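You operate a simulated robot arm through the tools that you are given. There is no shell and no other tool. Be economical: measure what you need, move in short steps, check, and stop when the job is done.

You run a simulated robot arm. Do the job below in one go: nothing can be reset, and whatever is moved stays where it is left.

TASK
Press the counter reset button three times.
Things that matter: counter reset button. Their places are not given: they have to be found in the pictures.

The check looks at the end state, three seconds after you hand in, the way a careful person would. Anything else that was tipped, shoved, dropped, spilled or broken makes it a failure.

THE ROBOT
A 6-joint arm with a two-finger parallel gripper, fixed in place. Base frame: the origin is at the foot of the arm, x ahead of it, y to its left, z up; the work surface is at about z = 0.817. Lengths are in m, angles in rad, forces in N, time in s.
With the tool pointing down near the work surface it reaches from about 0.26 to 0.68 m from the base axis. Its first joint turns from -1.152 to 1.152 rad. Payload 2.9 kg.
The TCP is the grasp point between the finger pads, 0.03 m short of the fingertips. In the tool frame z runs along the fingers and y along their closing line. Largest opening 0.11 m; finger width 0.02, thickness 0.01; the body of the gripper, 0.048 by 0.112 m, starts 0.055 m behind the TCP.
Orientation is that of the tool frame in the base frame, as a unit quaternion [w, x, y, z]. With the fingers straight down and closing along the base's y, the tool's x points along the base's -x, its y along +y and its z along -z.

THE INTERFACE
- The arm moves only by the tool play_rows. Its argument "increments" is a list that holds one entry, the list of rows, each a list of 7 numbers: the shift along the tool's x, y, z in units of 40 mm (1.0 is 40 mm), then the turn, a rotation vector about the tool's x, y, z in units of 5 degrees (1.0 is 5 degrees), then the opening, from 0 (shut) to 1 (fully open). In form: [[[x, y, z, wx, wy, wz, claw], ...]]. A call has 1 to 8 rows; each row shifts and turns the commanded pose from where the row before left it, along the tool's axes as they then stand. A call with a number of a shift or a turn outside -1 to 1 is refused whole. A row lasts 0.2 s, in which the tool goes at most 0.05 m and 0.15 rad; a call with a longer step from one row to the next is refused whole, and so is a gripper value outside its range. Where a pose cannot be reached the arm comes as near as it can. A force on the tool above 40 N (or 10 N above the force at the start of the call, whichever is more), or a blocked arm, ends the call early, and 0.2 s more pass. The fingers move at their own pace (about 0.108 m/s each) and stop on an object; they squeeze with about 44 N. The grip force told is the motor's: it shows also when the fingers shut on nothing. Time passes only in rows, and 0.2 s behind the last, so rows that do not move let the fingers close. It gives the time, the measured TCP pose, the force on the tool (base axes), the opening and the grip force at its end, in the units of the frame above (readings bear some noise), and new pictures: "show" is both (left out), scene, wrist or none.
- Cameras (640 x 400 px; columns grow to the right, rows downward): "scene" is fixed at [0.0624, 0.4215, 1.3715]; the picture's right is [-0.83, -0.56, 0.00], its down [-0.31, 0.46, -0.83] and it looks along [0.47, -0.69, -0.56] (base axes); focal length 330 px, centre (320, 200). "wrist" rides on the gripper at [-0.036, 0, -0.057] in the tool frame; the picture's right is [0.00, -1.00, 0.00], its down [0.97, 0.00, -0.24] and it looks along [0.24, 0.00, 0.97] (tool axes); focal length 218 px, centre (320, 200).
- measure_at(camera, pixels): for up to 12 pixels [column, row] of the newest picture of that camera ("zoom" is the newest enlarged one), the place [x, y, z] in the base frame of the surface seen there, good to about 0.002 m, but the place of the scene camera against the robot may be out by one fixed shift of up to 0.018 m in any direction. The clock stands still meanwhile.
- inspect(camera, box): a new picture of the part [left, top, right, bottom] of that camera's present view, enlarged. The clock stands still meanwhile.
- finish_job(): hands the job in; it is judged then, once.

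Go step by step. Measure first, check grasps and placings, and put right what went wrong. The budget is 60 turns and 120 pictures, counting those below and the enlarged ones. Unless the task says otherwise, let go and move clear before handing in, and close with one line.

The tools are called after "Request:" as a command line: name --argument value ..., lists and objects as JSON in quotes. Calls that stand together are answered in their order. play_rows: Moves the arm, as the interface text tells. Its arguments: {"type":"object","properties":{"increments":{"type":"array","items":{"type":"array","items":{"type":"array","items":{"type":"number"}}}},"show":{"type":"string","enum":["both","scene","wrist","none"]}},"required":["increments"]} The other tools are called the same way: measure_at (camera, pixels) gives the place of the surface under pixels of a picture; inspect (camera, box) takes an enlarged picture of a part of a camera's view; finish_job () hands the job in.

At the start:

```text
time: 0.0
eef_pos: [0.484, -0.1684, 1.0851]
tcp_rot: [0.0, 0.0, 1.0, 0.0]
contact_force: [0.1, 1.0, 0.4]
grip_width: 0.1102
finger_force: 0.1
```

scene: 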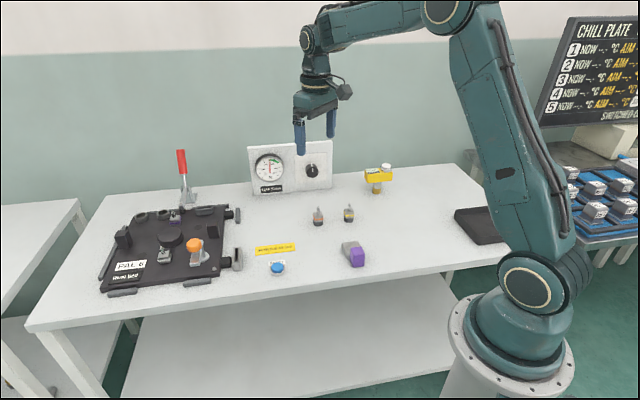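
wrist: 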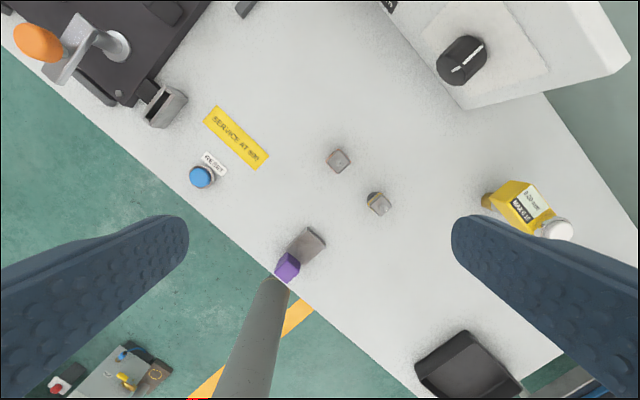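

The blue button near scene (278,267) and wrist (201,176) has a label beside it; I'll enlarge both views to read it, and look for any other buttons.

Request:
inspect --camera "wrist" --box '[140, 90, 300, 200]'

Request:
inspect --camera "scene" --box '[220, 220, 380, 300]'

Request:
measure_at --camera "wrist" --pixels '[[201, 176], [196, 172], [206, 180], [214, 160], [225, 185], [288, 265], [310, 243], [165, 105], [240, 140]]'

```text
3.64 times, centred on (220, 145) of wrist
```

zoom: 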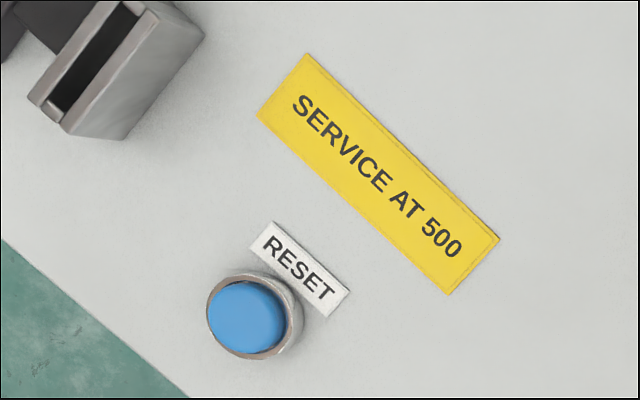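

```text
4.00 times, centred on (300, 260) of scene
```

zoom: 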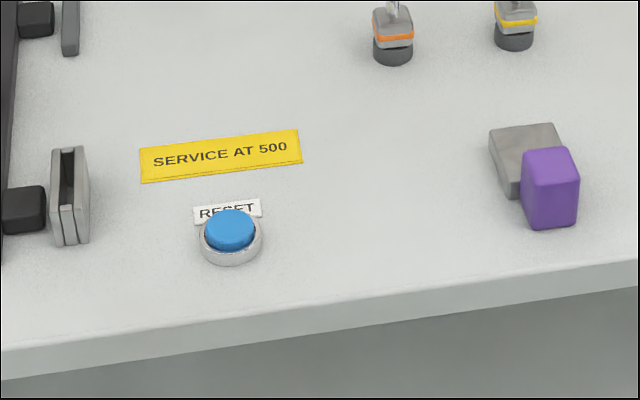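

```text
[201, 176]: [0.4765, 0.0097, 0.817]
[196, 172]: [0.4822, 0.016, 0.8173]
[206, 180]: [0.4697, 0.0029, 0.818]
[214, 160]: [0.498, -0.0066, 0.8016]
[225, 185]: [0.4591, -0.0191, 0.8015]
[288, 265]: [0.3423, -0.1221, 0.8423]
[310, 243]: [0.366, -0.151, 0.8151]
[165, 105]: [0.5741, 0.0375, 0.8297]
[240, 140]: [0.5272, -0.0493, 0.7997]
```

The blue button is labelled RESET: its cap top is near (0.4765, 0.010, 0.817) and the table reads about 0.80. I'll shut the fingers, move above the button, come part way down and look again.

Request:
play_rows --increments '[[[0.1, 0.89, 0, 0, 0, 0, 0], [0.09, 0.89, 0, 0, 0, 0, 0], [0, 0.89, 0, 0, 0, 0, 0], [0, 0.89, 0, 0, 0, 0, 0], [0, 0.89, 0, 0, 0, 0, 0], [0, 0, 1, 0, 0, 0, 0], [0, 0, 1, 0, 0, 0, 0], [0, 0, 1, 0, 0, 0, 0]]]'

```text
time: 1.8
eef_pos: [0.477, 0.0097, 0.9648]
tcp_rot: [0.001, 0.0, 1.0, 0.0]
contact_force: [0.6, 0.8, 0.7]
grip_width: 0.0
finger_force: 38.0
```

scene: 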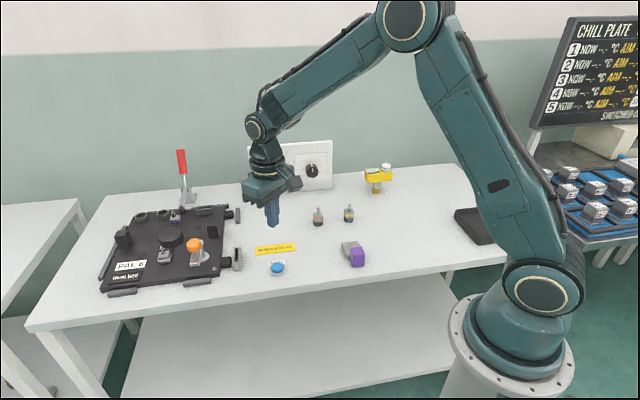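
wrist: 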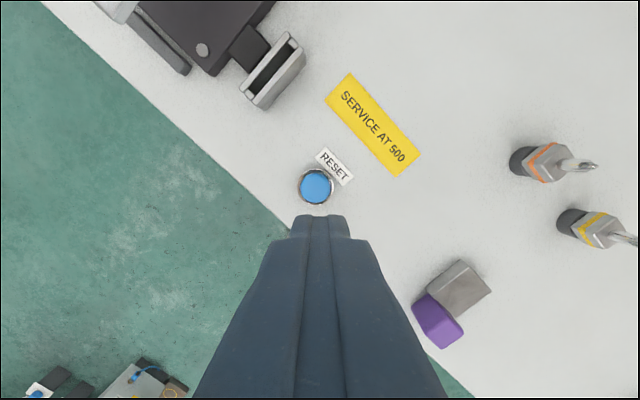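

The button cap shows at wrist (315,187). I'll measure it again from here.

Request:
measure_at --camera "wrist" --pixels '[[315, 187], [304, 187], [327, 187], [315, 175], [315, 197], [290, 160], [345, 190], [320, 218]]'

Request:
inspect --camera "wrist" --box '[280, 150, 360, 220]'

```text
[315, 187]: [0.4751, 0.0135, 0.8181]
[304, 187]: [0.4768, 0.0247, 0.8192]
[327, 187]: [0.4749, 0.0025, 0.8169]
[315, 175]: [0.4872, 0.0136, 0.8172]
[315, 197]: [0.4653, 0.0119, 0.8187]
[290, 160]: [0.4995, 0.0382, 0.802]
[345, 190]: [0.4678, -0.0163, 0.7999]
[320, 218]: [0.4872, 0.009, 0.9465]
```

```text
5.71 times, centred on (320, 185) of wrist
```

zoom: 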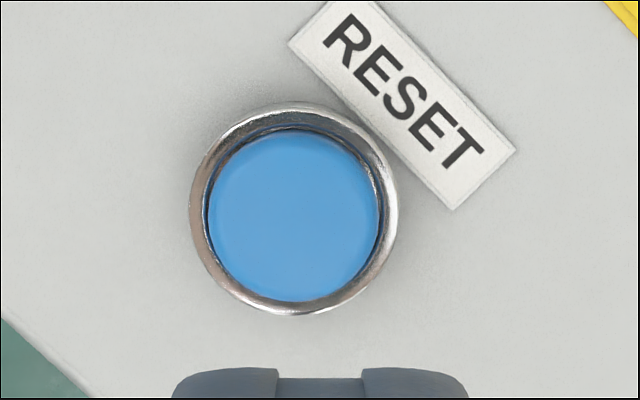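

The cap centre is about (0.4755, 0.0135, 0.818), with a diameter of about 27 mm. The tips are at about z = 0.935, so I'll correct the xy and go down to about 7 mm above the cap.

Request:
play_rows --increments '[[[0.04, 0.095, 0, 0, 0, 0, 0], [0, 0, 0.9, 0, 0, 0, 0], [0, 0, 0.9, 0, 0, 0, 0], [0, 0, 0.6, 0, 0, 0, 0], [0, 0, 0.35, 0, 0, 0, 0], [0, 0, 0, 0, 0, 0, 0]]]'

Request:
inspect --camera "scene" --box '[240, 230, 320, 280]'

```text
time: 3.2
eef_pos: [0.476, 0.0131, 0.8567]
tcp_rot: [0.0, -0.001, 1.0, 0.0]
contact_force: [-1.2, -1.1, 0.5]
grip_width: 0.0001
finger_force: 37.7
```

scene: 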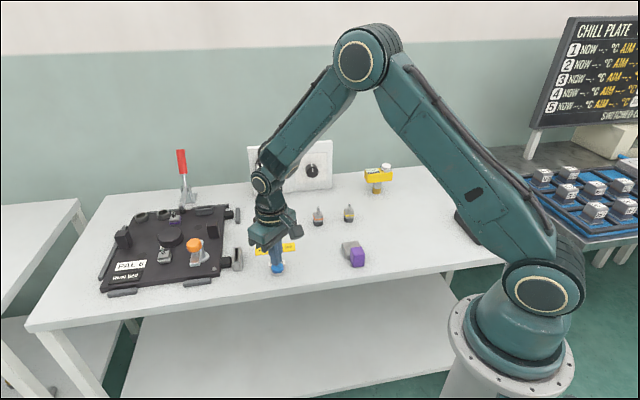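
wrist: 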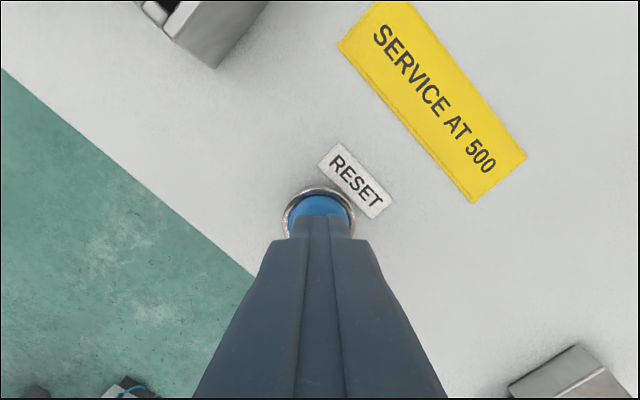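

```text
8.00 times, centred on (280, 255) of scene
```

zoom: 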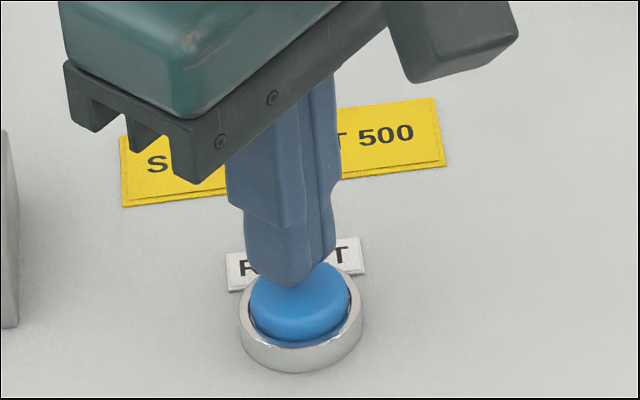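

The tips are about 8 mm above the cap and roughly centred. I'll press slowly in small steps to learn the travel and force.

Request:
play_rows --increments '[[[0, 0, 0.15, 0, 0, 0, 0], [0, 0, 0.05, 0, 0, 0, 0], [0, 0, 0.05, 0, 0, 0, 0], [0, 0, 0, 0, 0, 0, 0]]]' --show "none"

Request:
inspect --camera "scene" --box '[240, 230, 320, 280]'

```text
time: 4.2
eef_pos: [0.475, 0.0124, 0.8463]
tcp_rot: [0.0, 0.0, 1.0, -0.001]
contact_force: [-0.1, 1.7, 2.6]
grip_width: 0.0002
finger_force: 37.8
```

```text
8.00 times, centred on (280, 255) of scene
```

zoom: 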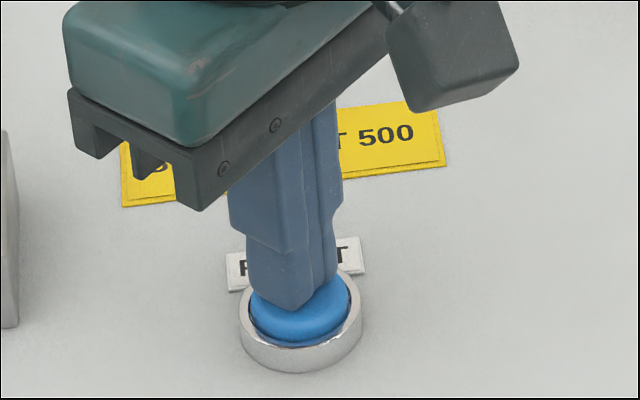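

Contact has begun: 2.6 N with the tips at about 0.816. I'll press on in 1–1.5 mm steps.

Request:
play_rows --increments '[[[0, 0, 0.04, 0, 0, 0, 0], [0, 0, 0.03, 0, 0, 0, 0], [0, 0, 0, 0, 0, 0, 0]]]' --show "none"

Request:
inspect --camera "scene" --box '[240, 230, 320, 280]'

```text
time: 5.0
eef_pos: [0.4753, 0.0127, 0.8433]
tcp_rot: [0.0, 0.0, 1.0, 0.0]
contact_force: [0.3, 1.7, 3.8]
grip_width: 0.0
finger_force: 37.5
```

```text
8.00 times, centred on (280, 255) of scene
```

zoom: 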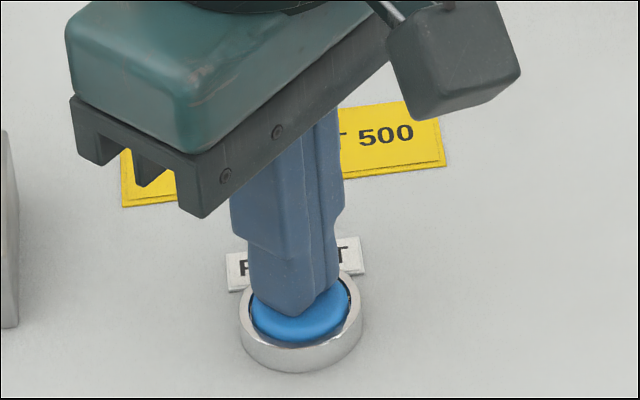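

The cap is going down with a soft spring (3.8 N). I'll keep going toward the stop.

Request:
play_rows --increments '[[[0, 0, 0.03, 0, 0, 0, 0], [0, 0, 0.03, 0, 0, 0, 0], [0, 0, 0, 0, 0, 0, 0]]]' --show "none"

Request:
inspect --camera "scene" --box '[240, 230, 320, 280]'

```text
time: 5.8
eef_pos: [0.4755, 0.0145, 0.8417]
tcp_rot: [0.001, 0.0, 1.0, 0.0]
contact_force: [-2.3, 0.0, 20.2]
grip_width: 0.0
finger_force: 37.6
```

```text
8.00 times, centred on (280, 255) of scene
```

zoom: 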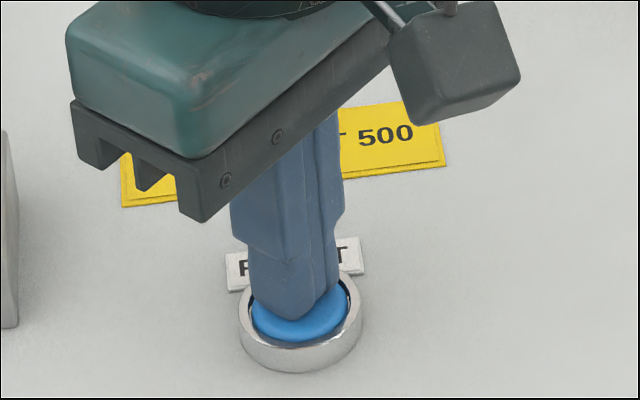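

The force jumped to 20 N at TCP z = 0.8417, so the button has bottomed out: press 1. I'll lift off fully and check that the cap springs back.

Request:
play_rows --increments '[[[0, 0, -0.15, 0, 0, 0, 0], [0, 0, -0.22, 0, 0, 0, 0], [0, 0, 0, 0, 0, 0, 0], [0, 0, 0, 0, 0, 0, 0]]]' --show "none"

Request:
inspect --camera "scene" --box '[240, 230, 320, 280]'

```text
time: 6.8
eef_pos: [0.4752, 0.0126, 0.8541]
tcp_rot: [0.0, -0.001, 1.0, 0.0]
contact_force: [0.7, -0.7, -0.6]
grip_width: 0.0
finger_force: 37.7
```

```text
8.00 times, centred on (280, 255) of scene
```

zoom: 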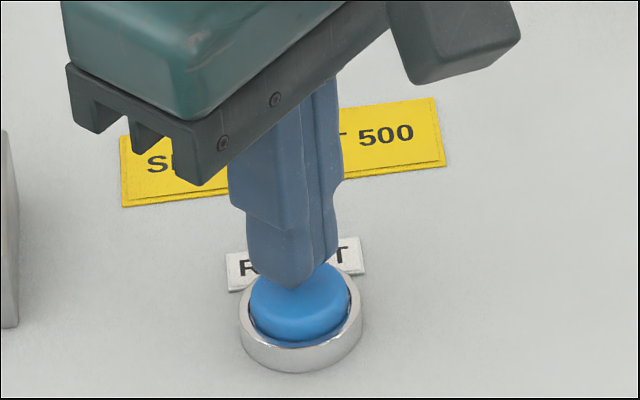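

The cap sprang back up. For press 2 I'll use the same depth and hold briefly.

Request:
play_rows --increments '[[[0, 0, 0.2, 0, 0, 0, 0], [0, 0, 0.1, 0, 0, 0, 0], [0, 0, 0.04, 0, 0, 0, 0], [0, 0, 0.03, 0, 0, 0, 0], [0, 0, 0, 0, 0, 0, 0]]]' --show "none"

```text
time: 8.0
eef_pos: [0.4758, 0.0133, 0.8418]
tcp_rot: [0.0, 0.0, 1.0, 0.0]
contact_force: [-11.7, -0.5, 29.0]
grip_width: 0.0001
finger_force: 37.3
```

Press 2 bottomed out at 29 N. I'll lift off and check the release.

Request:
play_rows --increments '[[[0, 0, -0.15, 0, 0, 0, 0], [0, 0, -0.22, 0, 0, 0, 0], [0, 0, 0, 0, 0, 0, 0], [0, 0, 0, 0, 0, 0, 0]]]' --show "none"

Request:
inspect --camera "scene" --box '[240, 230, 320, 280]'

```text
time: 9.0
eef_pos: [0.475, 0.0146, 0.8554]
tcp_rot: [0.0, -0.001, 1.0, -0.001]
contact_force: [-0.2, 0.5, -0.7]
grip_width: 0.0001
finger_force: 37.1
```

```text
8.00 times, centred on (280, 255) of scene
```

zoom: 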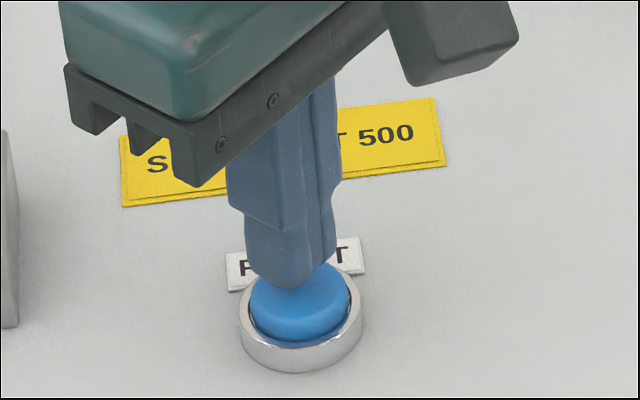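

The button released fully again. Now press 3.

Request:
play_rows --increments '[[[0, 0, 0.2, 0, 0, 0, 0], [0, 0, 0.1, 0, 0, 0, 0], [0, 0, 0.04, 0, 0, 0, 0], [0, 0, 0.03, 0, 0, 0, 0], [0, 0, 0, 0, 0, 0, 0]]]' --show "none"

```text
time: 10.2
eef_pos: [0.4767, 0.0138, 0.8405]
tcp_rot: [0.002, 0.0, 1.0, 0.0]
contact_force: [-3.7, 0.4, 19.6]
grip_width: 0.0003
finger_force: 38.1
```

Press 3 bottomed out at 19.6 N. I'll lift straight up and clear.

Request:
play_rows --increments '[[[0, 0, -0.2, 0, 0, 0, 0], [0, 0, -0.5, 0, 0, 0, 0], [0, 0, -1, 0, 0, 0, 0], [0, 0, -1, 0, 0, 0, 0], [0, 0, -1, 0, 0, 0, 0], [0, 0, 0, 0, 0, 0, 0]]]'

Request:
inspect --camera "scene" --box '[240, 230, 320, 280]'

```text
time: 11.6
eef_pos: [0.4749, 0.0143, 0.9887]
tcp_rot: [0.0, 0.0, 1.0, 0.0]
contact_force: [-0.4, -0.2, 0.0]
grip_width: 0.0
finger_force: 37.7
```

scene: 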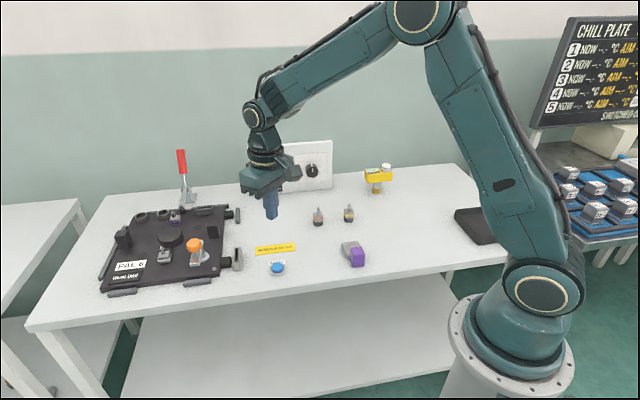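
wrist: 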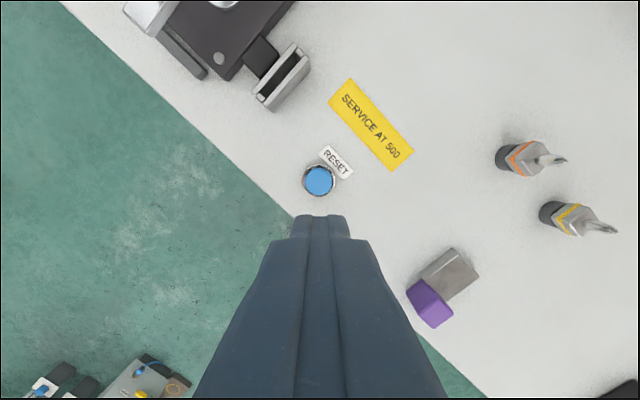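

```text
8.00 times, centred on (280, 255) of scene
```

zoom: 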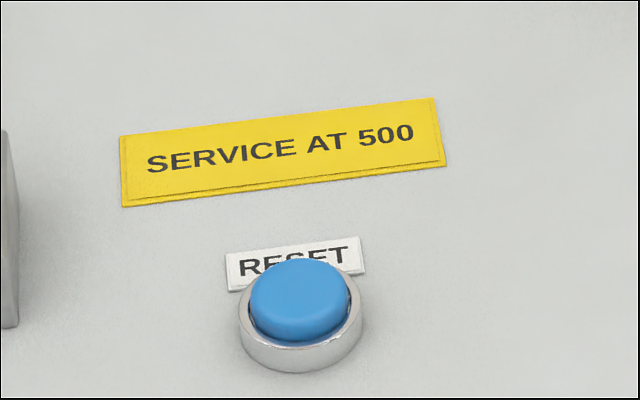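

The button at scene (278,267) is back up, nothing else has moved, and the arm is clear after three full presses. I'm handing in.

Request:
finish_job

```text
The job is handed in.
```

I pressed the counter reset button three times, each to its stop and fully released; the arm is clear and nothing else moved.
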